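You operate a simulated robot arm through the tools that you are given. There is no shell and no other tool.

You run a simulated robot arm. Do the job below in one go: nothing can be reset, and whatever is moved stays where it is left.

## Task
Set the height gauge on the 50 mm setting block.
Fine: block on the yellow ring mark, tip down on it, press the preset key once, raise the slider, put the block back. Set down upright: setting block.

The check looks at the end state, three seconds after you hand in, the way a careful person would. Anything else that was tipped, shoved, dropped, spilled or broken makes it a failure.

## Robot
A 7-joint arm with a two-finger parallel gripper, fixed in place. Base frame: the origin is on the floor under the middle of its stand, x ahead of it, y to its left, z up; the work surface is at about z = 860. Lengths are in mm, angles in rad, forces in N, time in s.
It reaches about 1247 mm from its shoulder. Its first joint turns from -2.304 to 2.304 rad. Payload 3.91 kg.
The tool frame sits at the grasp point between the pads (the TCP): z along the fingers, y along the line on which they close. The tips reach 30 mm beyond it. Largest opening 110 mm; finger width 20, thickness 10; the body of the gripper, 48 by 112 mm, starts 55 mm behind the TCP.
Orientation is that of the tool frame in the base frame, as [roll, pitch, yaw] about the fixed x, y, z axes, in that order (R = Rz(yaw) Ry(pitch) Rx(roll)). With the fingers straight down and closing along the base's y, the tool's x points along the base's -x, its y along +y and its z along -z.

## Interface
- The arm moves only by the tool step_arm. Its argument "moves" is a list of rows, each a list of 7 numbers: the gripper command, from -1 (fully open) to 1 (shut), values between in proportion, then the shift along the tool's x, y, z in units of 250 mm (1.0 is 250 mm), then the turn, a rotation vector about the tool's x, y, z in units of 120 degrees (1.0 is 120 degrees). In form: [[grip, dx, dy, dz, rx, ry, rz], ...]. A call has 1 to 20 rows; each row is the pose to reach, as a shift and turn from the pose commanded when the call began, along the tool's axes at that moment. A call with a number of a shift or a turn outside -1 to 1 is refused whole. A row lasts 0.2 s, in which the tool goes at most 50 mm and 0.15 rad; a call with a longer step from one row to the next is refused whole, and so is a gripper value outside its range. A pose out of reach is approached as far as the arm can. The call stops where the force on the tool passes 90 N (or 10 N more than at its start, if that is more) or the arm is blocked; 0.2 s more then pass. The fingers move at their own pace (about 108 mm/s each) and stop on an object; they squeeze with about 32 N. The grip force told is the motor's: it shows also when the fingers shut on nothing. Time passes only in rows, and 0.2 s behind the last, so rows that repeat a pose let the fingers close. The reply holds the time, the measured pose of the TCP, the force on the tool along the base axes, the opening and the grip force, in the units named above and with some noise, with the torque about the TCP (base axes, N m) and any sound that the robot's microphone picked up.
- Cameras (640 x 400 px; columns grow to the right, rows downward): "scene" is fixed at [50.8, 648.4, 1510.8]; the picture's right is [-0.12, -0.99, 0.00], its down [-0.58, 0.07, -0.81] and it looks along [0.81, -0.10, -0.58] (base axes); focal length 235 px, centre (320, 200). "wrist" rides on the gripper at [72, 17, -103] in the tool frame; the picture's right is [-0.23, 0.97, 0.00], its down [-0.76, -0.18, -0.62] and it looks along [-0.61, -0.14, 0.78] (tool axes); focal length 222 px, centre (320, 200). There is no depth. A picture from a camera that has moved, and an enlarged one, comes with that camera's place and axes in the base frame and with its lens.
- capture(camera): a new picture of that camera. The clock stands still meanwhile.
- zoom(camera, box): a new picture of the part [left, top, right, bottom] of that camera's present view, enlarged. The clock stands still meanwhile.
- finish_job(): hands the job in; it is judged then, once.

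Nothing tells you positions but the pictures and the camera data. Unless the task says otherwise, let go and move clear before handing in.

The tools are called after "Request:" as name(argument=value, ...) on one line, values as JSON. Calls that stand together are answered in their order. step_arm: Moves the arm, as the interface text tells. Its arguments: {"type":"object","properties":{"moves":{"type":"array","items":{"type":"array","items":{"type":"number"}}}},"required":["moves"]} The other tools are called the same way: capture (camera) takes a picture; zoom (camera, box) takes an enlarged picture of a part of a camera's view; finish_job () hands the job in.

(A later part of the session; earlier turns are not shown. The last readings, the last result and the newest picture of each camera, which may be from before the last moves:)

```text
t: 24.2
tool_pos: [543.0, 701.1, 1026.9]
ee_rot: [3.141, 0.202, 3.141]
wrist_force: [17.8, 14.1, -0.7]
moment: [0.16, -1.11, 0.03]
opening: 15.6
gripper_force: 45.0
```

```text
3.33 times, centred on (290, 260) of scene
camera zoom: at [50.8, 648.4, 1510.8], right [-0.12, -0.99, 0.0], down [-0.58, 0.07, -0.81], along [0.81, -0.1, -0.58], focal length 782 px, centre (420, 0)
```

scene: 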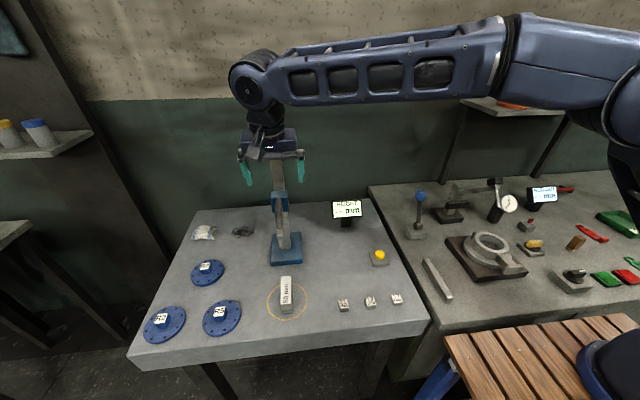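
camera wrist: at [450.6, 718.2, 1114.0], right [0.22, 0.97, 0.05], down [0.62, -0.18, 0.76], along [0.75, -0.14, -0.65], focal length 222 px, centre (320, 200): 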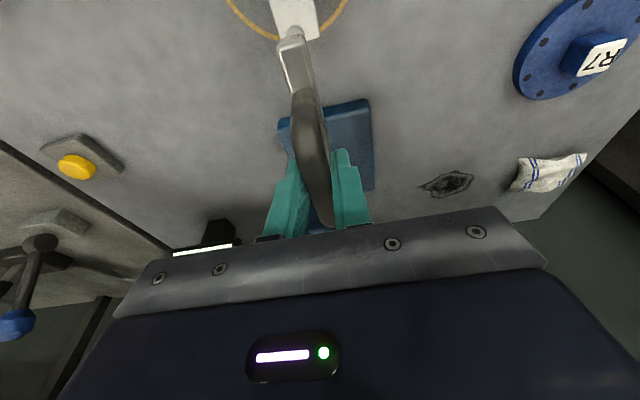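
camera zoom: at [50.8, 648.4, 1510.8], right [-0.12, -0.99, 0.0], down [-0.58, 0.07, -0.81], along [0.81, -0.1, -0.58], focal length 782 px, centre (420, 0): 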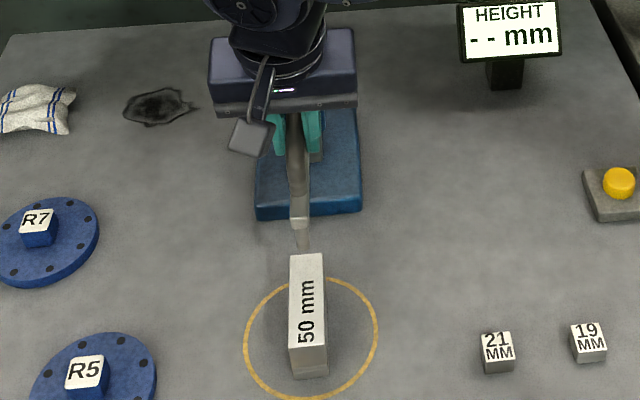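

The tip is now roughly 25–35 mm above the block and lined up with its far part. I'll correct the lateral trim and lower 18 mm more.

Request:
step_arm(moves=[[1, -0.0014, 0.0021, 0.0003, 0, 0, 0], [1, 0.0026, 0.0021, 0.0199, 0, 0, 0], [1, 0.0081, 0.0021, 0.0473, 0, 0, 0], [1, 0.0129, 0.0021, 0.0709, 0, 0, 0], [1, 0.0129, 0.0021, 0.0709, 0, 0, 0]])

Request:
zoom(camera="scene", box=[260, 230, 320, 310])

Request:
zoom(camera="wrist", box=[230, 0, 390, 100])

```text
t: 25.4
tool_pos: [541.2, 699.9, 1008.2]
ee_rot: [-3.138, 0.196, -3.14]
wrist_force: [7.5, -2.5, -2.1]
moment: [0.0, -0.29, 0.0]
opening: 15.5
gripper_force: 44.8
```

```text
5.00 times, centred on (290, 270) of scene
camera zoom: at [50.8, 648.4, 1510.8], right [-0.12, -0.99, 0.0], down [-0.58, 0.07, -0.81], along [0.81, -0.1, -0.58], focal length 1173 px, centre (470, -150)
```

zoom: 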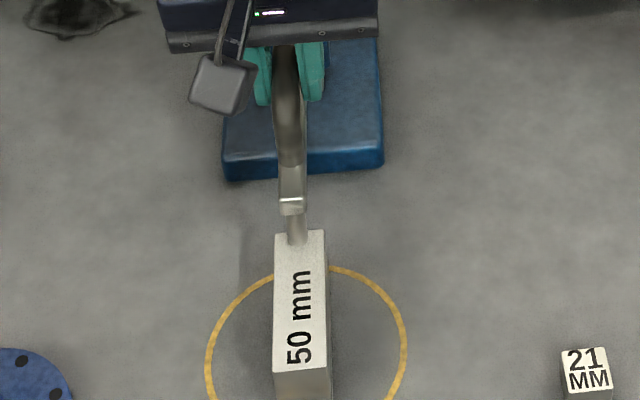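

```text
4.00 times, centred on (310, 50) of wrist
camera zoom: at [450.7, 718.3, 1094.9], right [0.22, 0.97, 0.04], down [0.62, -0.18, 0.76], along [0.75, -0.14, -0.65], focal length 888 px, centre (360, 800)
```

zoom: 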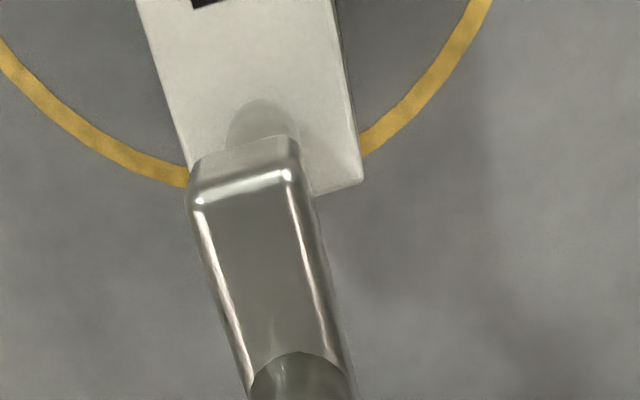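

The tip is about 10 mm above the block, about 15 mm in from its far end. I'm lowering in small steps while checking the force.

Request:
step_arm(moves=[[1, 0.0, 0, 0.0039, 0, 0, 0], [1, 0.0008, 0, 0.0078, 0, 0, 0], [1, 0.0016, 0, 0.0118, 0, 0, 0], [1, 0.0024, 0, 0.0157, 0, 0, 0], [1, 0.0032, 0, 0.0196, 0, 0, 0], [1, 0.0032, 0, 0.0196, 0, 0, 0]])

Request:
zoom(camera="scene", box=[270, 250, 310, 300])

```text
t: 26.8
tool_pos: [541.4, 701.0, 1003.0]
ee_rot: [3.141, 0.2, 3.141]
wrist_force: [2.0, -9.3, -1.4]
moment: [0.02, -0.36, -0.01]
opening: 15.7
gripper_force: 45.0
```

```text
8.00 times, centred on (290, 275) of scene
camera zoom: at [50.8, 648.4, 1510.8], right [-0.12, -0.99, 0.0], down [-0.58, 0.07, -0.81], along [0.81, -0.1, -0.58], focal length 1877 px, centre (560, -400)
```

zoom: 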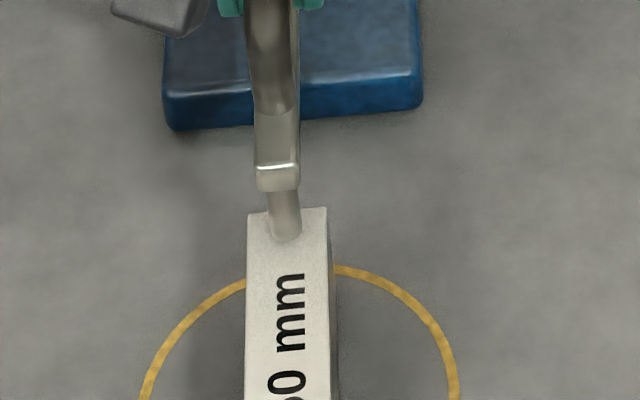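

About 4 mm left by the picture. I'm lowering 2 mm more with a small y trim.

Request:
step_arm(moves=[[1, 0.0008, -0.0012, 0.0039, 0, 0, 0], [1, 0.0016, -0.0012, 0.0078, 0, 0, 0], [1, 0.0016, -0.0012, 0.0078, 0, 0, 0]])

Request:
zoom(camera="scene", box=[270, 250, 310, 300])

```text
t: 27.6
tool_pos: [542.9, 699.4, 1001.8]
ee_rot: [3.141, 0.2, 3.141]
wrist_force: [4.1, -1.1, -1.2]
moment: [0.09, -0.61, -0.04]
opening: 15.5
gripper_force: 44.6
```

```text
8.00 times, centred on (290, 275) of scene
camera zoom: at [50.8, 648.4, 1510.8], right [-0.12, -0.99, 0.0], down [-0.58, 0.07, -0.81], along [0.81, -0.1, -0.58], focal length 1877 px, centre (560, -400)
```

zoom: 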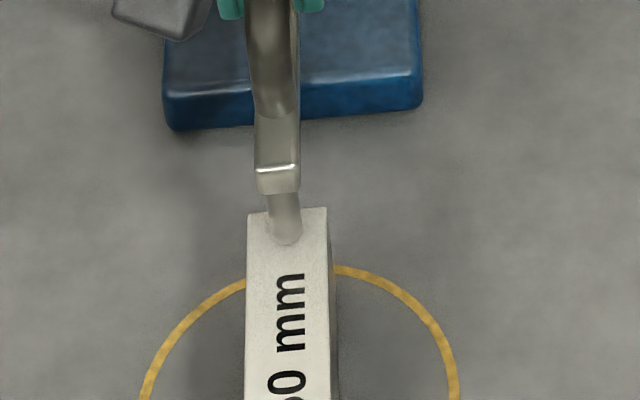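

No contact force yet, so I'm continuing 1 mm at a time.

Request:
step_arm(moves=[[1, 0.0008, 0, 0.0039, 0, 0, 0], [1, 0.0008, 0, 0.0039, 0, 0, 0]])

```text
t: 28.2
tool_pos: [542.3, 700.1, 1002.1]
ee_rot: [3.139, 0.199, -3.141]
wrist_force: [5.3, 8.5, 0.3]
moment: [0.07, -0.29, 0.02]
opening: 15.6
gripper_force: 45.7
```

Request:
step_arm(moves=[[1, 0.0008, 0, 0.0039, 0, 0, 0], [1, 0.0008, 0, 0.0039, 0, 0, 0]])

Request:
zoom(camera="scene", box=[270, 250, 310, 300])

```text
t: 28.8
tool_pos: [542.3, 700.8, 1000.5]
ee_rot: [3.14, 0.199, 3.141]
wrist_force: [4.1, 9.8, 13.4]
moment: [0.06, 1.21, -0.02]
opening: 16.0
gripper_force: 45.0
```

```text
8.00 times, centred on (290, 275) of scene
camera zoom: at [50.8, 648.4, 1510.8], right [-0.12, -0.99, 0.0], down [-0.58, 0.07, -0.81], along [0.81, -0.1, -0.58], focal length 1877 px, centre (560, -400)
```

zoom: 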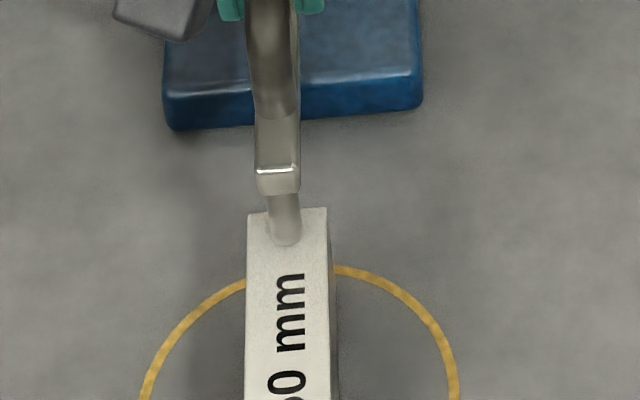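

Contact: +13 N vertical, with the tip resting on the block. I'll trim the side load and release the handle.

Request:
step_arm(moves=[[1, -0.0006, 0.0014, 0.0001, 0, 0, 0], [1, -0.0006, 0.0014, 0.0001, 0, 0, 0]])

```text
t: 29.4
tool_pos: [542.6, 699.7, 1001.3]
ee_rot: [3.14, 0.2, 3.141]
wrist_force: [-2.7, 3.5, 22.6]
moment: [-0.06, 0.29, 0.01]
opening: 15.6
gripper_force: 45.2
```

Request:
step_arm(moves=[[0.5, 0, 0, 0, 0, 0, 0], [-0.2, 0, 0, 0, 0, 0, 0], [-1, 0, 0, 0, 0, 0, 0], [-1, 0, 0, 0, 0, 0, 0], [-1, 0, 0, 0, 0, 0, 0]])

Request:
capture(camera="wrist")

Request:
zoom(camera="scene", box=[270, 250, 310, 300])

```text
t: 30.6
tool_pos: [543.3, 700.5, 1000.9]
ee_rot: [-3.141, 0.2, 3.141]
wrist_force: [-0.4, -1.3, 0.2]
moment: [-0.01, -0.03, -0.03]
opening: 109.9
gripper_force: 0.0
```

```text
taken
camera wrist: at [451.1, 718.2, 1087.2], right [0.22, 0.97, 0.05], down [0.62, -0.18, 0.76], along [0.75, -0.14, -0.65], focal length 222 px, centre (320, 200)
```

wrist: 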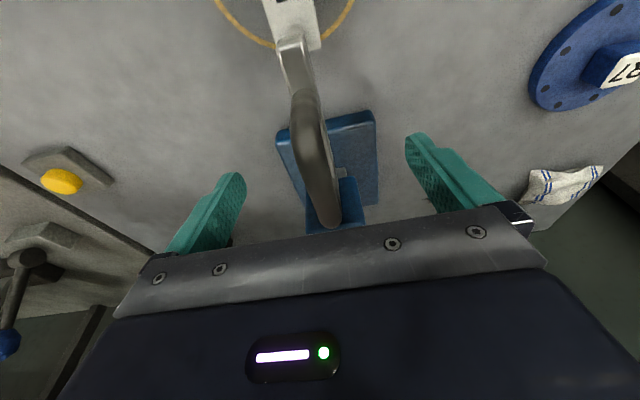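

```text
8.00 times, centred on (290, 275) of scene
camera zoom: at [50.8, 648.4, 1510.8], right [-0.12, -0.99, 0.0], down [-0.58, 0.07, -0.81], along [0.81, -0.1, -0.58], focal length 1877 px, centre (560, -400)
```

zoom: 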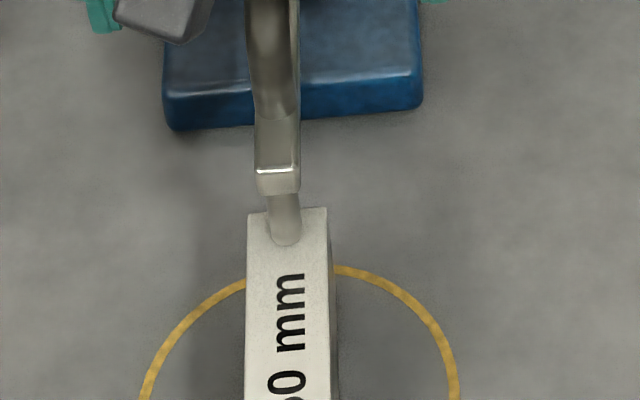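

The tip stays down on the block after release. I'm retreating upward and moving toward the preset key, closing the fingers on the way.

Request:
step_arm(moves=[[-1, 0, 0, -0.1, 0, 0, 0], [-1, 0, 0, -0.26, 0, 0, 0], [-1, 0, 0, -0.43, 0, 0, 0], [-1, 0, 0, -0.6, 0, 0, 0], [1, 0, -0.19, -0.6, 0, 0.02, 0], [1, -0.02, -0.38, -0.58, 0, 0.04, 0], [1, -0.04, -0.57, -0.56, 0, 0.06, 0], [1, -0.06, -0.76, -0.54, 0, 0.08, 0], [1, -0.08, -0.9, -0.52, 0, 0.0955, 0], [1, -0.08, -0.9, -0.52, 0, 0.0955, 0]])

Request:
capture(camera="wrist")

Request:
capture(camera="scene")

```text
t: 32.8
tool_pos: [537.5, 474.7, 1134.3]
ee_rot: [3.141, 0.0, 3.142]
wrist_force: [0.4, -0.2, 0.0]
moment: [-0.02, -0.02, 0.01]
opening: 0.0
gripper_force: 31.8
```

```text
taken
camera wrist: at [464.5, 493.6, 1237.2], right [0.23, 0.97, 0.0], down [0.76, -0.18, 0.62], along [0.61, -0.14, -0.78], focal length 222 px, centre (320, 200)
```

wrist: 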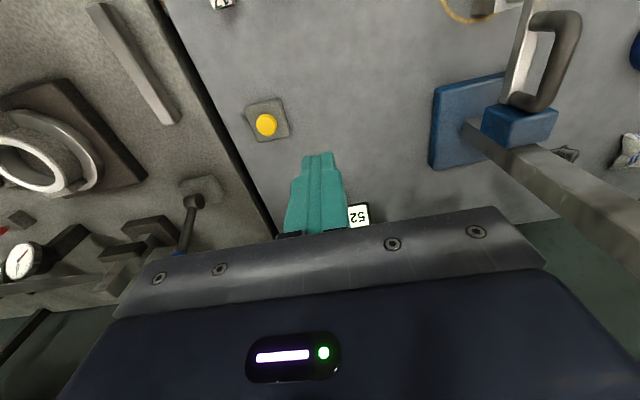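

```text
taken
```

scene: 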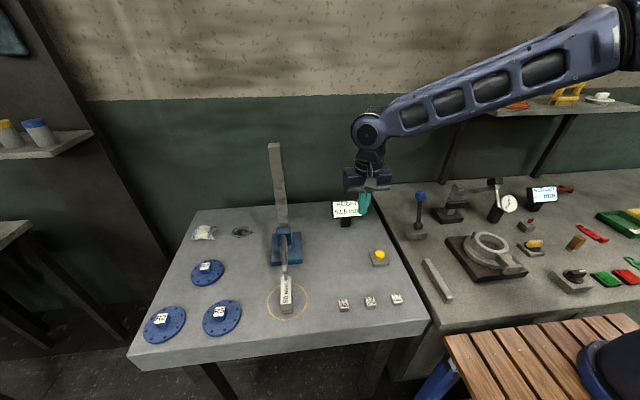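

The display seems to have changed. I'll read it and re-measure the key.

Request:
zoom(camera="scene", box=[320, 190, 380, 230])

Request:
zoom(camera="wrist", box=[220, 80, 320, 150])

Request:
zoom(camera="scene", box=[260, 220, 320, 320])

```text
10.00 times, centred on (350, 210) of scene
camera zoom: at [50.8, 648.4, 1510.8], right [-0.12, -0.99, 0.0], down [-0.58, 0.07, -0.81], along [0.81, -0.1, -0.58], focal length 2346 px, centre (20, 100)
```

zoom: 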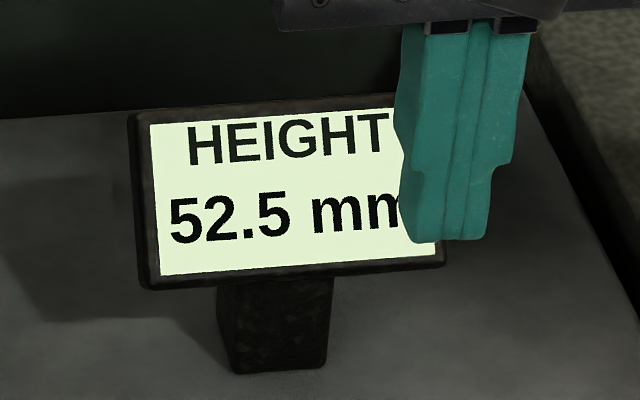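

```text
5.71 times, centred on (270, 115) of wrist
camera zoom: at [464.5, 493.6, 1237.2], right [0.23, 0.97, 0.0], down [0.76, -0.18, 0.62], along [0.61, -0.14, -0.78], focal length 1269 px, centre (606, 686)
```

zoom: 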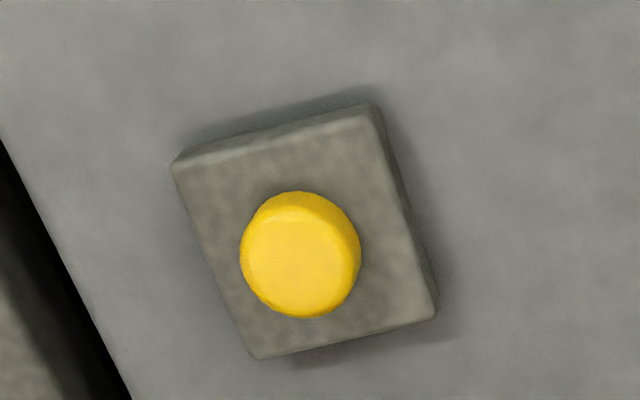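

```text
4.00 times, centred on (290, 270) of scene
camera zoom: at [50.8, 648.4, 1510.8], right [-0.12, -0.99, 0.0], down [-0.58, 0.07, -0.81], along [0.81, -0.1, -0.58], focal length 938 px, centre (440, -80)
```

zoom: 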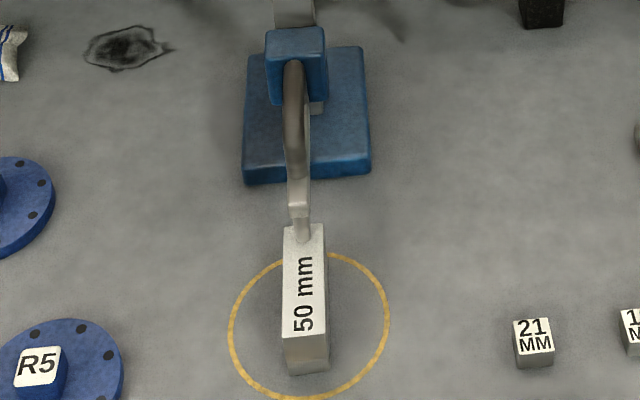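

The display reads 52.5 mm with the tip on the block, so the preset is needed. The button centre works out at about (569, 381) with its top at z≈887–891. I'll hover the closed fingers above it.

Request:
step_arm(moves=[[1, -0.025, -0.075, 0.135, 0, 0, 0], [1, -0.05, -0.15, 0.27, 0, 0, 0], [1, -0.075, -0.225, 0.405, 0, 0, 0], [1, -0.1, -0.3, 0.54, 0, 0, 0], [1, -0.127, -0.376, 0.676, 0, 0, 0], [1, -0.127, -0.376, 0.676, 0, 0, 0]])

Request:
capture(camera="wrist")

Request:
zoom(camera="scene", box=[320, 190, 440, 280])

```text
t: 34.2
tool_pos: [567.4, 379.9, 962.4]
ee_rot: [3.141, -0.002, -3.141]
wrist_force: [0.3, -0.2, -0.1]
moment: [-0.01, -0.03, -0.01]
opening: 0.0
gripper_force: 31.9
```

```text
taken
camera wrist: at [494.8, 397.6, 1066.1], right [0.23, 0.97, 0.0], down [0.76, -0.18, 0.62], along [0.61, -0.14, -0.78], focal length 222 px, centre (320, 200)
```

wrist: 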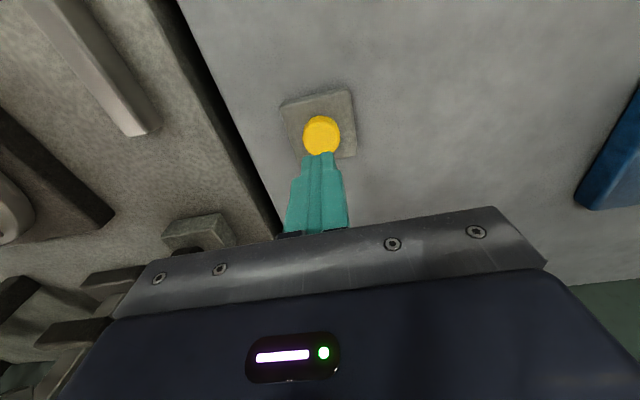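

```text
4.44 times, centred on (380, 235) of scene
camera zoom: at [50.8, 648.4, 1510.8], right [-0.12, -0.99, 0.0], down [-0.58, 0.07, -0.81], along [0.81, -0.1, -0.58], focal length 1043 px, centre (53, 44)
```

zoom: 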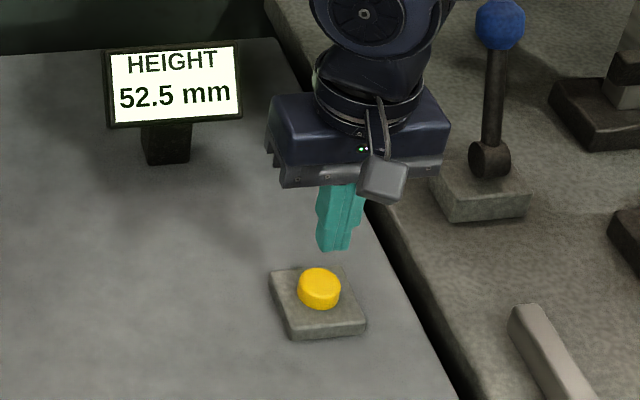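

The fingertips are centred on the button within about 1.5 mm. I'm descending to just above it.

Request:
step_arm(moves=[[1, -0.006, 0.002, 0.06, 0, 0, 0], [1, -0.006, 0.002, 0.11, 0, 0, 0], [1, -0.006, 0.002, 0.14, 0, 0, 0], [1, -0.006, 0.002, 0.14, 0, 0, 0]])

Request:
zoom(camera="scene", box=[350, 220, 410, 280])

Request:
zoom(camera="wrist", box=[260, 100, 380, 220])

```text
t: 35.2
tool_pos: [570.4, 381.3, 927.2]
ee_rot: [-3.141, 0.0, -3.14]
wrist_force: [0.9, -0.6, 0.3]
moment: [-0.01, -0.01, -0.01]
opening: 0.0
gripper_force: 32.1
```

```text
6.67 times, centred on (380, 250) of scene
camera zoom: at [50.8, 648.4, 1510.8], right [-0.12, -0.99, 0.0], down [-0.58, 0.07, -0.81], along [0.81, -0.1, -0.58], focal length 1564 px, centre (-80, -133)
```

zoom: 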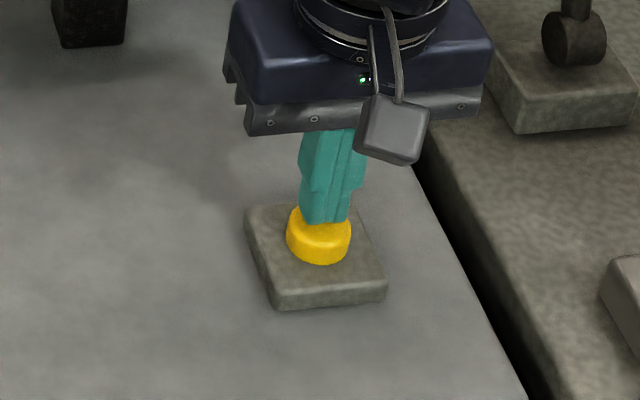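

```text
3.33 times, centred on (320, 160) of wrist
camera zoom: at [496.5, 399.6, 1030.8], right [0.23, 0.97, 0.0], down [0.76, -0.18, 0.62], along [0.61, -0.14, -0.78], focal length 740 px, centre (320, 333)
```

zoom: 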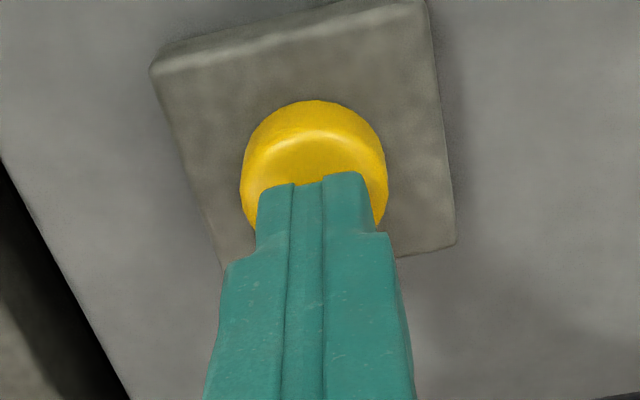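

The tips are about 8 mm over the button. Pressing in small steps, watching force and sound.

Request:
step_arm(moves=[[1, 0, 0, 0.008, 0, 0, 0], [1, 0, 0, 0.016, 0, 0, 0], [1, 0, 0, 0.024, 0, 0, 0], [1, 0, 0, 0.024, 0, 0, 0]])

```text
t: 36.2
tool_pos: [568.4, 380.9, 922.1]
ee_rot: [3.141, 0.001, 3.141]
wrist_force: [-0.1, 0.5, 0.6]
moment: [0.0, 0.03, 0.02]
opening: 0.0
gripper_force: 31.7
```

Request:
step_arm(moves=[[1, 0, 0, 0.006, 0, 0, 0], [1, 0, 0, 0.012, 0, 0, 0], [1, 0, 0, 0.012, 0, 0, 0]])

Request:
zoom(camera="scene", box=[350, 220, 410, 280])

```text
t: 37.0
tool_pos: [568.7, 381.3, 918.4]
ee_rot: [-3.141, 0.0, 3.141]
wrist_force: [-0.3, -0.3, 2.1]
moment: [-0.03, -0.02, 0.02]
opening: 0.0
gripper_force: 32.3
heard: click
```

```text
6.67 times, centred on (380, 250) of scene
camera zoom: at [50.8, 648.4, 1510.8], right [-0.12, -0.99, 0.0], down [-0.58, 0.07, -0.81], along [0.81, -0.1, -0.58], focal length 1564 px, centre (-80, -133)
```

zoom: 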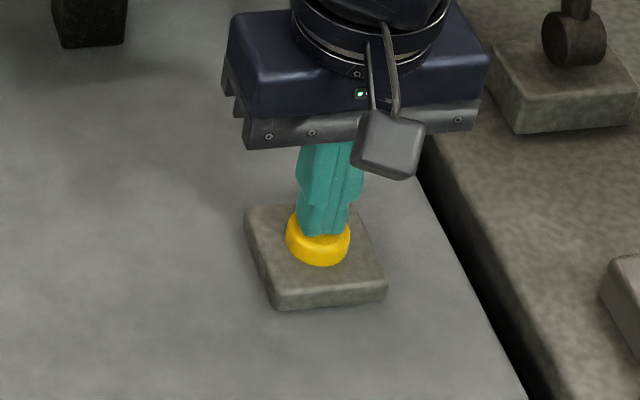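

A click was heard, so the key is pressed. I'll lift straight off and read the display.

Request:
step_arm(moves=[[1, 0, 0, -0.06, 0, 0, 0], [1, 0, 0, -0.2, 0, 0, 0], [1, 0, 0, -0.38, 0, 0, 0], [1, 0, 0, -0.56, 0, 0, 0], [1, 0, 0, -0.72, 0, 0, 0], [1, 0, 0, -0.72, 0, 0, 0]])

Request:
zoom(camera="scene", box=[320, 190, 440, 280])

Request:
zoom(camera="scene", box=[230, 170, 390, 320])

```text
t: 38.4
tool_pos: [571.0, 382.5, 1102.6]
ee_rot: [3.141, 0.0, -3.141]
wrist_force: [0.5, -0.8, -0.6]
moment: [0.01, -0.01, 0.01]
opening: 0.0
gripper_force: 32.5
```

```text
4.44 times, centred on (380, 235) of scene
camera zoom: at [50.8, 648.4, 1510.8], right [-0.12, -0.99, 0.0], down [-0.58, 0.07, -0.81], along [0.81, -0.1, -0.58], focal length 1043 px, centre (53, 44)
```

zoom: 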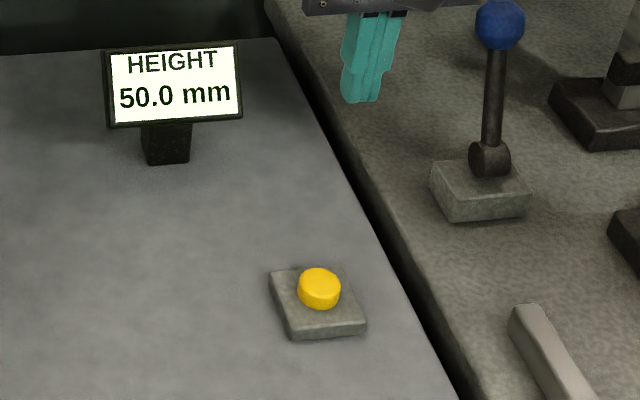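

```text
2.67 times, centred on (310, 245) of scene
camera zoom: at [50.8, 648.4, 1510.8], right [-0.12, -0.99, 0.0], down [-0.58, 0.07, -0.81], along [0.81, -0.1, -0.58], focal length 626 px, centre (347, 80)
```

zoom: 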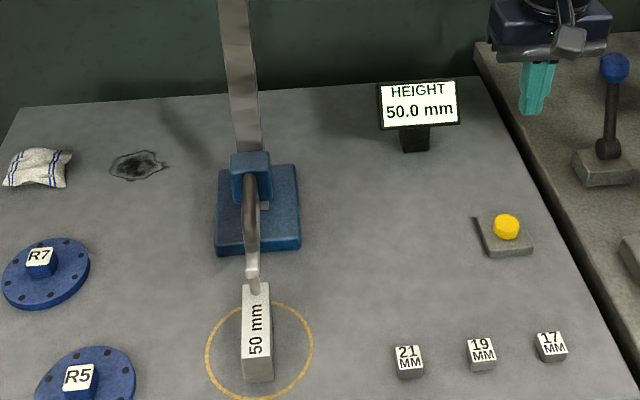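

The display now reads 50.0 mm. Next I return above the handle with the fingers open to raise the slider.

Request:
step_arm(moves=[[1, 0.03, 0.17, -0.04, 0, 0, 0], [0, 0.07, 0.35, -0.08, 0, 0, 0], [-1, 0.11, 0.53, -0.12, 0, -0.02, 0], [-1, 0.15, 0.71, -0.15, 0, -0.04, 0], [-1, 0.19, 0.88, -0.17, 0, -0.07, 0], [-1, 0.21, 0.98, -0.17, 0, -0.0955, 0], [-1, 0.21, 0.98, -0.17, 0, -0.0955, 0]])

```text
t: 40.0
tool_pos: [516.1, 625.2, 1140.8]
ee_rot: [3.141, 0.202, 3.14]
wrist_force: [1.0, 0.9, -0.7]
moment: [0.03, -0.01, 0.02]
opening: 110.0
gripper_force: 0.1
```

Request:
step_arm(moves=[[-1, 0, 0.15, 0, 0, 0, 0], [-1, 0, 0.3, 0, 0, 0, 0], [-1, 0, 0.3, 0, 0, 0, 0]])

Request:
capture(camera="wrist")

Request:
zoom(camera="scene", box=[230, 130, 390, 320])

```text
t: 40.8
tool_pos: [516.5, 701.7, 1142.5]
ee_rot: [-3.141, 0.2, 3.141]
wrist_force: [-0.2, 0.3, -0.5]
moment: [0.01, -0.01, -0.01]
opening: 110.0
gripper_force: 0.1
```

```text
taken
camera wrist: at [424.9, 719.6, 1229.8], right [0.22, 0.97, 0.05], down [0.62, -0.18, 0.76], along [0.75, -0.14, -0.65], focal length 222 px, centre (320, 200)
```

wrist: 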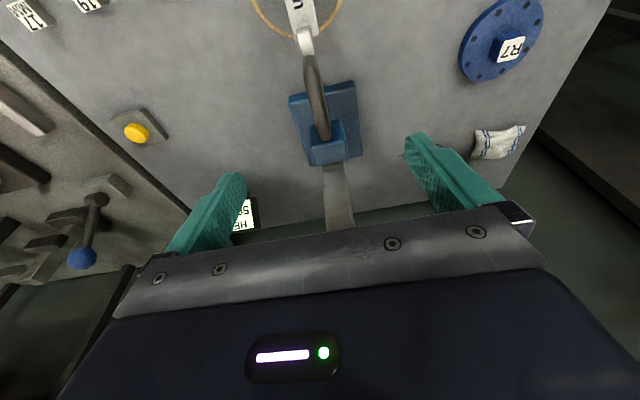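

```text
2.11 times, centred on (310, 225) of scene
camera zoom: at [50.8, 648.4, 1510.8], right [-0.12, -0.99, 0.0], down [-0.58, 0.07, -0.81], along [0.81, -0.1, -0.58], focal length 494 px, centre (341, 147)
```

zoom: 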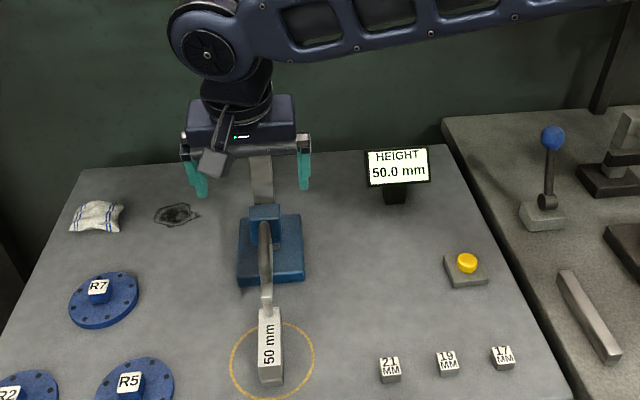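

Lined up over the handle. I'm descending back to the same grasp pose on the rod.

Request:
step_arm(moves=[[-1, 0.003, -0.0056, 0.18, 0, 0, 0], [-1, 0.006, -0.0056, 0.36, 0, 0, 0], [-1, 0.009, -0.0056, 0.5, 0, 0, 0], [-1, 0.0106, -0.0056, 0.56, 0, 0, 0], [-1, 0.0106, -0.0056, 0.58, 0, 0, 0], [-1, 0.0106, -0.0056, 0.58, 0, 0, 0]])

Request:
capture(camera="wrist")

```text
t: 42.2
tool_pos: [543.2, 698.5, 999.7]
ee_rot: [3.141, 0.2, -3.141]
wrist_force: [-0.6, 0.5, -0.5]
moment: [0.02, 0.02, -0.05]
opening: 109.7
gripper_force: 0.0
```

```text
taken
camera wrist: at [451.5, 716.8, 1086.0], right [0.22, 0.97, 0.05], down [0.62, -0.18, 0.76], along [0.75, -0.14, -0.65], focal length 222 px, centre (320, 200)
```

wrist: 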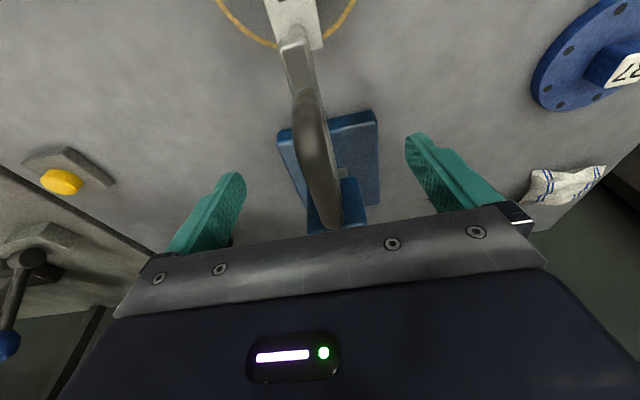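

The pose is 1.3 mm off in y versus the earlier grip, so I'll correct that and close.

Request:
step_arm(moves=[[-1, -0.001, 0.0052, -0.0047, 0, 0, 0], [-1, -0.001, 0.0052, -0.0047, 0, 0, 0], [1, -0.001, 0.0052, -0.0047, 0, 0, 0], [1, -0.001, 0.0052, -0.0047, 0, 0, 0], [1, -0.001, 0.0052, -0.0047, 0, 0, 0], [1, -0.001, 0.0052, -0.0047, 0, 0, 0], [1, -0.001, 0.0052, -0.0047, 0, 0, 0]])

Request:
capture(camera="wrist")

```text
t: 43.8
tool_pos: [543.7, 699.4, 1001.2]
ee_rot: [-3.141, 0.202, -3.141]
wrist_force: [-0.1, -1.1, -0.4]
moment: [0.0, 0.01, -0.04]
opening: 15.9
gripper_force: 44.8
```

```text
taken
camera wrist: at [451.3, 718.2, 1087.7], right [0.22, 0.97, 0.05], down [0.62, -0.18, 0.76], along [0.75, -0.14, -0.65], focal length 222 px, centre (320, 200)
```

wrist: 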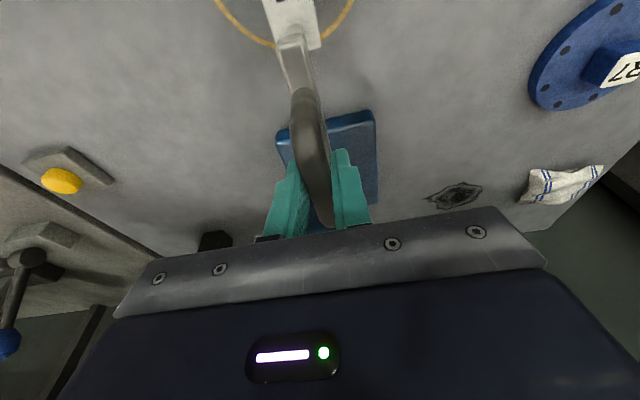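

Very clean grip with almost no side load. I'll raise the slider 40 mm first and check forces.

Request:
step_arm(moves=[[1, -0.0024, 0, -0.0118, 0, 0, 0], [1, -0.0079, 0, -0.0392, 0, 0, 0], [1, -0.0159, 0, -0.0784, 0, 0, 0], [1, -0.0238, 0, -0.1176, 0, 0, 0], [1, -0.0318, 0, -0.1568, 0, 0, 0], [1, -0.0318, 0, -0.1568, 0, 0, 0]])

Request:
zoom(camera="scene", box=[240, 200, 340, 320])

```text
t: 45.2
tool_pos: [542.6, 701.5, 1041.7]
ee_rot: [3.141, 0.202, 3.139]
wrist_force: [-16.1, -32.6, -5.2]
moment: [-0.25, 0.9, -0.15]
opening: 15.3
gripper_force: 45.1
```

```text
3.33 times, centred on (290, 260) of scene
camera zoom: at [50.8, 648.4, 1510.8], right [-0.12, -0.99, 0.0], down [-0.58, 0.07, -0.81], along [0.81, -0.1, -0.58], focal length 782 px, centre (420, 0)
```

zoom: 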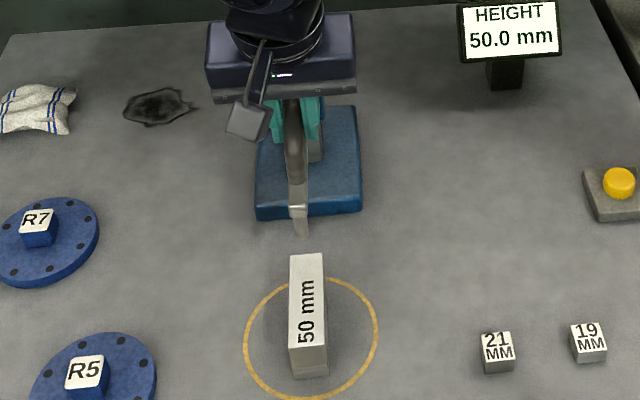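

The slider is rising, but the side load built to 33 N. I'll trim it before going on.

Request:
step_arm(moves=[[1, 0.001, -0.0025, 0, 0, 0, 0], [1, 0.002, -0.0046, 0, 0, 0, 0], [1, 0.002, -0.0046, 0, 0, 0, 0]])

```text
t: 46.0
tool_pos: [543.7, 700.3, 1040.9]
ee_rot: [3.139, 0.201, -3.14]
wrist_force: [-6.0, -21.7, 0.0]
moment: [0.03, 0.12, -0.07]
opening: 15.9
gripper_force: 44.6
```

Request:
step_arm(moves=[[1, 0.0008, -0.0035, -0.0001, 0, 0, 0], [1, 0.0008, -0.0035, -0.0001, 0, 0, 0]])

```text
t: 46.6
tool_pos: [543.6, 700.4, 1041.2]
ee_rot: [3.14, 0.201, -3.141]
wrist_force: [4.1, 0.5, -0.9]
moment: [0.17, -0.75, -0.06]
opening: 15.6
gripper_force: 45.0
```

Side load is gone. I'm raising another 35 mm.

Request:
step_arm(moves=[[1, -0.004, 0, -0.0196, 0, 0, 0], [1, -0.0099, 0, -0.049, 0, 0, 0], [1, -0.0159, 0, -0.0784, 0, 0, 0], [1, -0.0219, 0, -0.1078, 0, 0, 0], [1, -0.0278, 0, -0.1372, 0, 0, 0], [1, -0.0278, 0, -0.1372, 0, 0, 0]])

```text
t: 48.0
tool_pos: [543.4, 699.6, 1075.8]
ee_rot: [-3.141, 0.2, -3.141]
wrist_force: [30.9, 31.8, -4.6]
moment: [0.11, -0.35, 0.04]
opening: 15.7
gripper_force: 44.9
```

Request:
step_arm(moves=[[1, -0.003, 0.0035, 0.0006, 0, 0, 0], [1, -0.003, 0.0035, 0.0006, 0, 0, 0]])

Request:
zoom(camera="scene", box=[240, 200, 340, 320])

```text
t: 48.6
tool_pos: [543.8, 700.5, 1075.0]
ee_rot: [-3.14, 0.2, -3.141]
wrist_force: [17.4, 9.3, -1.0]
moment: [0.0, -0.82, 0.07]
opening: 15.8
gripper_force: 45.4
```

```text
3.33 times, centred on (290, 260) of scene
camera zoom: at [50.8, 648.4, 1510.8], right [-0.12, -0.99, 0.0], down [-0.58, 0.07, -0.81], along [0.81, -0.1, -0.58], focal length 782 px, centre (420, 0)
```

zoom: 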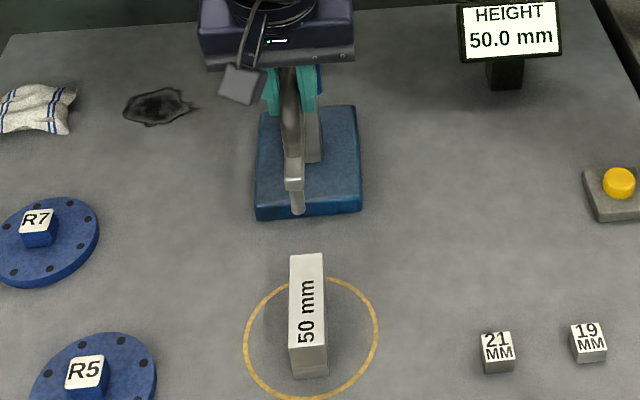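

The gauge base hasn't moved. Continuing upward 25 mm with further trim.

Request:
step_arm(moves=[[1, -0.002, 0.0012, 0.0004, 0, 0, 0], [1, -0.006, 0.0012, -0.0192, 0, 0, 0], [1, -0.0119, 0.0012, -0.0486, 0, 0, 0], [1, -0.0179, 0.0012, -0.078, 0, 0, 0], [1, -0.0219, 0.0012, -0.0976, 0, 0, 0], [1, -0.0219, 0.0012, -0.0976, 0, 0, 0]])

```text
t: 50.0
tool_pos: [542.9, 699.9, 1099.5]
ee_rot: [-3.14, 0.2, 3.141]
wrist_force: [-1.7, -11.6, -6.9]
moment: [-0.14, 1.24, -0.03]
opening: 16.0
gripper_force: 45.2
```

Request:
step_arm(moves=[[1, 0, -0.0014, 0, 0, 0, 0], [1, -0.004, -0.0014, -0.0196, 0, 0, 0], [1, -0.0099, -0.0014, -0.049, 0, 0, 0], [1, -0.0159, -0.0014, -0.0784, 0, 0, 0], [1, -0.0199, -0.0014, -0.098, 0, 0, 0], [1, -0.0199, -0.0014, -0.098, 0, 0, 0]])

Request:
zoom(camera="scene", box=[220, 170, 340, 290])

```text
t: 51.4
tool_pos: [544.0, 700.3, 1124.3]
ee_rot: [3.141, 0.198, 3.14]
wrist_force: [-16.1, -13.2, -5.6]
moment: [-0.19, 0.91, -0.07]
opening: 15.6
gripper_force: 44.8
```

```text
3.33 times, centred on (280, 230) of scene
camera zoom: at [50.8, 648.4, 1510.8], right [-0.12, -0.99, 0.0], down [-0.58, 0.07, -0.81], along [0.81, -0.1, -0.58], focal length 782 px, centre (453, 100)
```

zoom: 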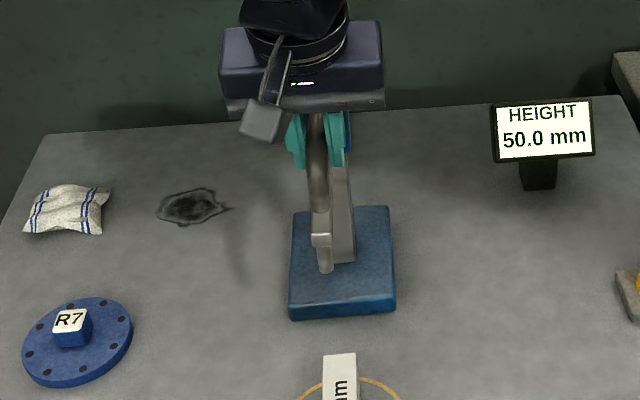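

Raised about 124 mm. I'll do one last 17 mm to roughly the original height, with trim.

Request:
step_arm(moves=[[1, 0.0024, -0.002, -0.0005, 0, 0, 0], [1, -0.0016, -0.002, -0.02, 0, 0, 0], [1, -0.0071, -0.002, -0.0475, 0, 0, 0], [1, -0.0111, -0.002, -0.0671, 0, 0, 0], [1, -0.0111, -0.002, -0.0671, 0, 0, 0]])

```text
t: 52.6
tool_pos: [543.8, 699.2, 1143.6]
ee_rot: [3.14, 0.2, 3.141]
wrist_force: [-4.6, -2.4, -6.1]
moment: [-0.07, 0.7, 0.0]
opening: 15.6
gripper_force: 45.2
```

Low side load now, so I'll release the handle here and check that the slider holds.

Request:
step_arm(moves=[[0.5, 0, 0, 0, 0, 0, 0], [-0.2, 0, 0, 0, 0, 0, 0], [-1, 0, 0, 0, 0, 0, 0], [-1, 0, 0, 0, 0, 0, 0], [-1, 0, 0, 0, 0, 0, 0]])

Request:
capture(camera="wrist")

Request:
zoom(camera="scene", box=[220, 170, 340, 290])

```text
t: 53.8
tool_pos: [542.6, 699.3, 1143.9]
ee_rot: [-3.14, 0.201, -3.141]
wrist_force: [-0.4, -0.5, 0.0]
moment: [-0.03, -0.04, 0.01]
opening: 109.8
gripper_force: 0.0
```

```text
taken
camera wrist: at [451.1, 718.1, 1229.4], right [0.22, 0.97, 0.05], down [0.62, -0.18, 0.76], along [0.75, -0.14, -0.65], focal length 222 px, centre (320, 200)
```

wrist: 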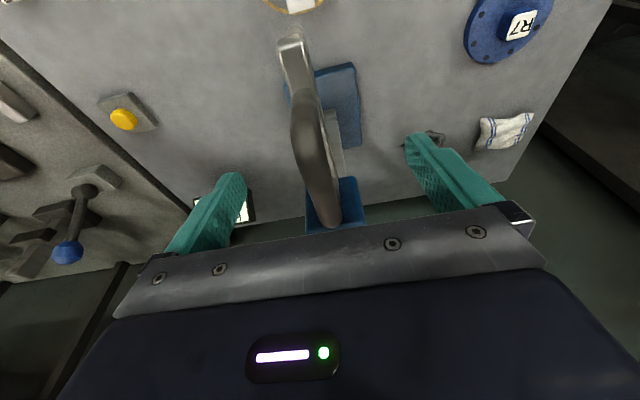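

```text
3.33 times, centred on (280, 230) of scene
camera zoom: at [50.8, 648.4, 1510.8], right [-0.12, -0.99, 0.0], down [-0.58, 0.07, -0.81], along [0.81, -0.1, -0.58], focal length 782 px, centre (453, 100)
```

zoom: 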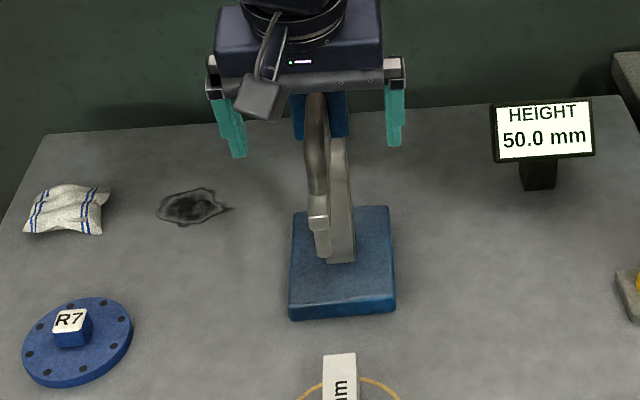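

The slider holds at its raised height and the display reads 50.0 mm. Now I retreat up and back, and come around in front of the block.

Request:
step_arm(moves=[[-1, 0, 0, -0.15, 0, 0, 0], [-1, 0, 0, -0.3, 0, 0, 0], [-1, 0, 0, -0.44, 0, 0, 0], [-1, 0.171, 0, -0.463, 0, 0, 0], [-1, 0.36, 0, -0.481, 0, 0, 0], [-1, 0.544, 0, -0.437, 0, 0, 0], [-1, 0.58, 0, -0.26, 0, -0.03, 0], [-1, 0.616, 0, -0.084, 0, -0.06, 0], [-1, 0.651, 0, 0.092, 0, -0.0955, 0], [-1, 0.67, 0, 0.183, 0, -0.0955, 0], [-1, 0.67, 0, 0.183, 0, -0.0955, 0]])

Request:
capture(camera="wrist")

Request:
capture(camera="scene")

```text
t: 56.2
tool_pos: [388.8, 696.8, 1064.7]
ee_rot: [-3.141, 0.399, 3.141]
wrist_force: [0.2, 0.0, -0.1]
moment: [0.01, 0.02, 0.02]
opening: 109.9
gripper_force: 0.1
```

```text
taken
camera wrist: at [281.6, 715.4, 1130.7], right [0.21, 0.97, 0.09], down [0.46, -0.18, 0.87], along [0.86, -0.14, -0.48], focal length 222 px, centre (320, 200)
```

wrist: 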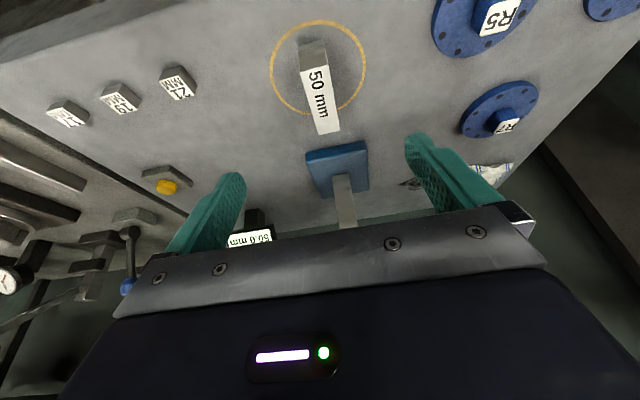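

```text
taken
```

scene: 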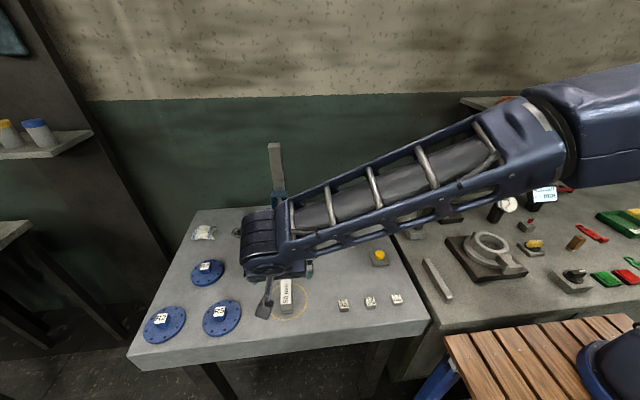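

The block is intact in the ring. I'm moving in along the tool axis to the same grasp pose as before.

Request:
step_arm(moves=[[-1, 0.001, 0.0112, 0.17, 0, 0, 0], [-1, 0.003, 0.0112, 0.34, 0, 0, 0], [-1, 0.004, 0.0112, 0.5, 0, 0, 0], [-1, 0.005, 0.0112, 0.62, 0, 0, 0], [-1, 0.0054, 0.0112, 0.69, 0, 0, 0], [-1, 0.0054, 0.0112, 0.711, 0, 0, 0], [-1, 0.0054, 0.0112, 0.711, 0, 0, 0]])

Request:
capture(camera="wrist")

```text
t: 57.8
tool_pos: [457.6, 700.7, 899.2]
ee_rot: [-3.141, 0.4, -3.141]
wrist_force: [0.7, 0.6, -0.1]
moment: [0.03, -0.02, 0.01]
opening: 110.1
gripper_force: 0.0
```

```text
taken
camera wrist: at [349.8, 718.9, 966.3], right [0.21, 0.97, 0.09], down [0.46, -0.18, 0.87], along [0.86, -0.14, -0.48], focal length 222 px, centre (320, 200)
```

wrist: 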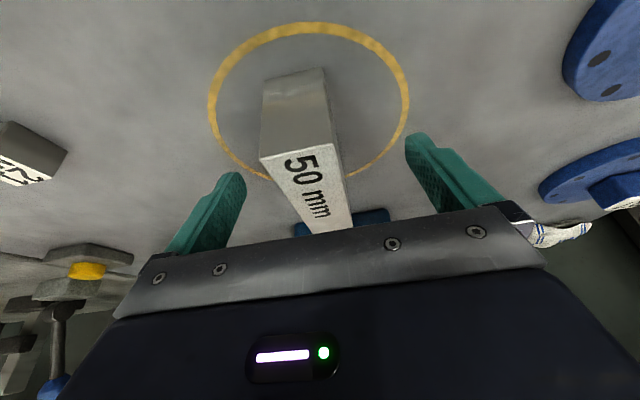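

Nearly identical to the earlier pose. I'll do a tiny y correction, then close on the block.

Request:
step_arm(moves=[[-1, 0, -0.0024, 0, 0, 0, 0], [1, 0, -0.0024, 0, 0, 0, 0], [1, 0, -0.0024, 0, 0, 0, 0], [1, 0, -0.0024, 0, 0, 0, 0], [1, 0, -0.0024, 0, 0, 0, 0], [1, 0, -0.0024, 0, 0, 0, 0]])

Request:
capture(camera="wrist")

```text
t: 59.2
tool_pos: [456.5, 699.2, 899.4]
ee_rot: [3.141, 0.399, 3.141]
wrist_force: [-1.7, -3.5, 0.2]
moment: [-0.01, 0.13, 0.02]
opening: 29.8
gripper_force: 31.9
```

```text
taken
camera wrist: at [349.2, 718.5, 966.6], right [0.21, 0.97, 0.09], down [0.46, -0.18, 0.87], along [0.86, -0.14, -0.48], focal length 222 px, centre (320, 200)
```

wrist: 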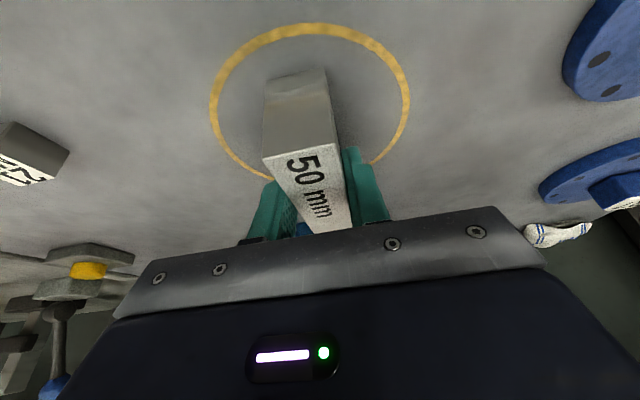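

Block gripped. I'm lifting it and going back along the same route, out in front of the tip and then toward its home.

Request:
step_arm(moves=[[1, -0.0312, 0, -0.0737, 0, 0, 0], [1, -0.041, 0, -0.2, 0, 0, 0], [1, -0.0308, 0, -0.2475, 0, 0, 0], [1, -0.0308, -0.16, -0.2475, 0, 0, 0], [1, -0.0308, -0.32, -0.2475, 0, 0, 0], [1, -0.0308, -0.46, -0.2475, 0, 0, 0], [1, -0.0308, -0.56, -0.2475, 0, 0, 0], [1, -0.0308, -0.56, -0.2475, 0, 0, 0]])

Request:
capture(camera="wrist")

Request:
capture(camera="scene")

```text
t: 61.0
tool_pos: [438.7, 562.7, 958.2]
ee_rot: [3.142, 0.4, 3.141]
wrist_force: [0.3, -0.3, -10.4]
moment: [0.02, -0.03, -0.02]
opening: 29.6
gripper_force: 32.0
```

```text
taken
camera wrist: at [332.2, 580.7, 1025.6], right [0.21, 0.97, 0.09], down [0.46, -0.18, 0.87], along [0.86, -0.14, -0.48], focal length 222 px, centre (320, 200)
```

wrist: 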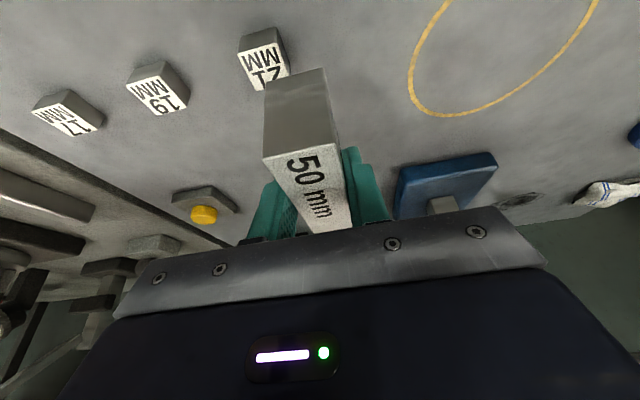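

```text
taken
```

scene: 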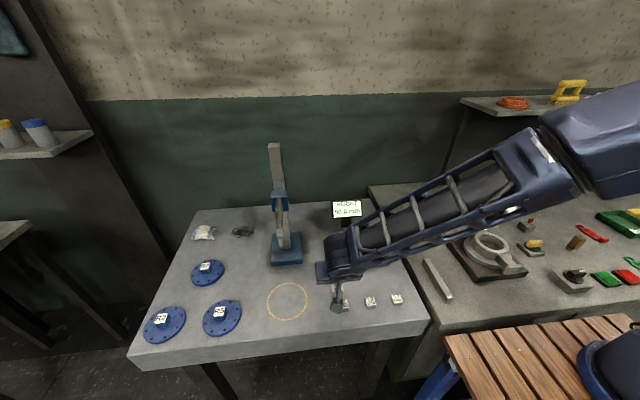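

The block is held level over clear plate. I'm moving it over its home position.

Request:
step_arm(moves=[[1, -0.158, -0.055, 0.067, 0, 0, 0], [1, -0.3205, -0.11, 0.1355, 0, 0, 0], [1, -0.481, -0.165, 0.2033, 0, 0, 0], [1, -0.481, -0.165, 0.2033, 0, 0, 0]])

Request:
capture(camera="wrist")

```text
t: 62.0
tool_pos: [570.7, 522.2, 959.3]
ee_rot: [-3.139, 0.399, -3.141]
wrist_force: [-0.1, 0.0, -9.4]
moment: [-0.04, -0.02, -0.01]
opening: 30.0
gripper_force: 32.1
```

```text
taken
camera wrist: at [463.8, 539.8, 1025.4], right [0.21, 0.97, 0.09], down [0.46, -0.18, 0.87], along [0.86, -0.14, -0.48], focal length 222 px, centre (320, 200)
```

wrist: 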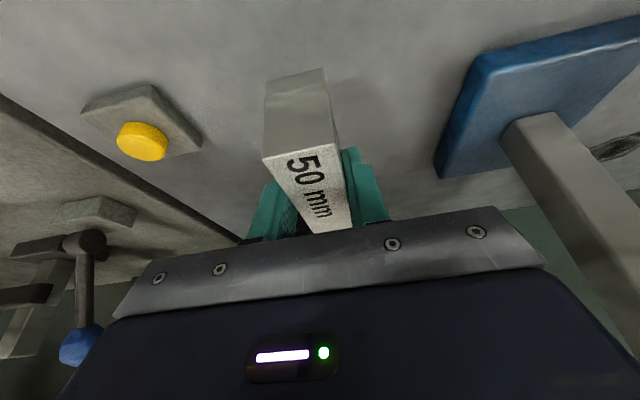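

Over home within about 1 mm. I'm lowering to just above the plate.

Request:
step_arm(moves=[[1, 0.0508, -0.001, 0.1088, 0, 0, 0], [1, 0.082, -0.001, 0.1825, 0, 0, 0], [1, 0.0928, -0.001, 0.2083, 0, 0, 0], [1, 0.0928, -0.001, 0.2083, 0, 0, 0]])

Request:
capture(camera="wrist")

```text
t: 63.0
tool_pos: [569.1, 520.9, 902.8]
ee_rot: [3.141, 0.401, 3.142]
wrist_force: [-0.2, 0.0, -10.7]
moment: [0.04, 0.01, 0.01]
opening: 29.9
gripper_force: 32.1
```

```text
taken
camera wrist: at [461.1, 540.1, 969.5], right [0.21, 0.97, 0.09], down [0.46, -0.18, 0.87], along [0.86, -0.14, -0.48], focal length 222 px, centre (320, 200)
```

wrist: 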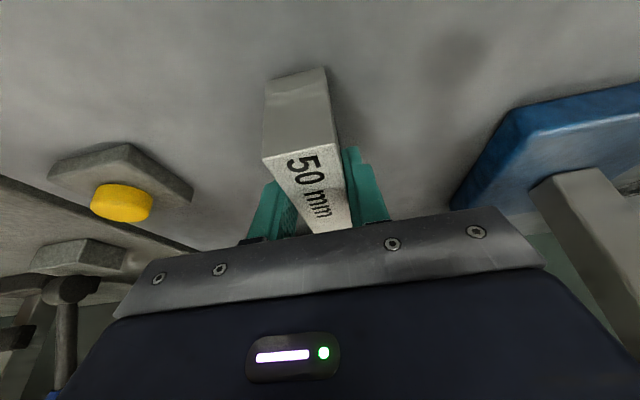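

About 3 mm left. Easing down.

Request:
step_arm(moves=[[1, -0.0005, -0.001, 0.0056, 0, 0, 0], [1, -0.0009, -0.0016, 0.0112, 0, 0, 0], [1, -0.0009, -0.0016, 0.0112, 0, 0, 0]])

```text
t: 63.8
tool_pos: [570.4, 521.0, 898.8]
ee_rot: [3.141, 0.399, 3.14]
wrist_force: [-1.8, 0.7, -6.5]
moment: [-0.01, 0.18, -0.05]
opening: 30.1
gripper_force: 32.0
```

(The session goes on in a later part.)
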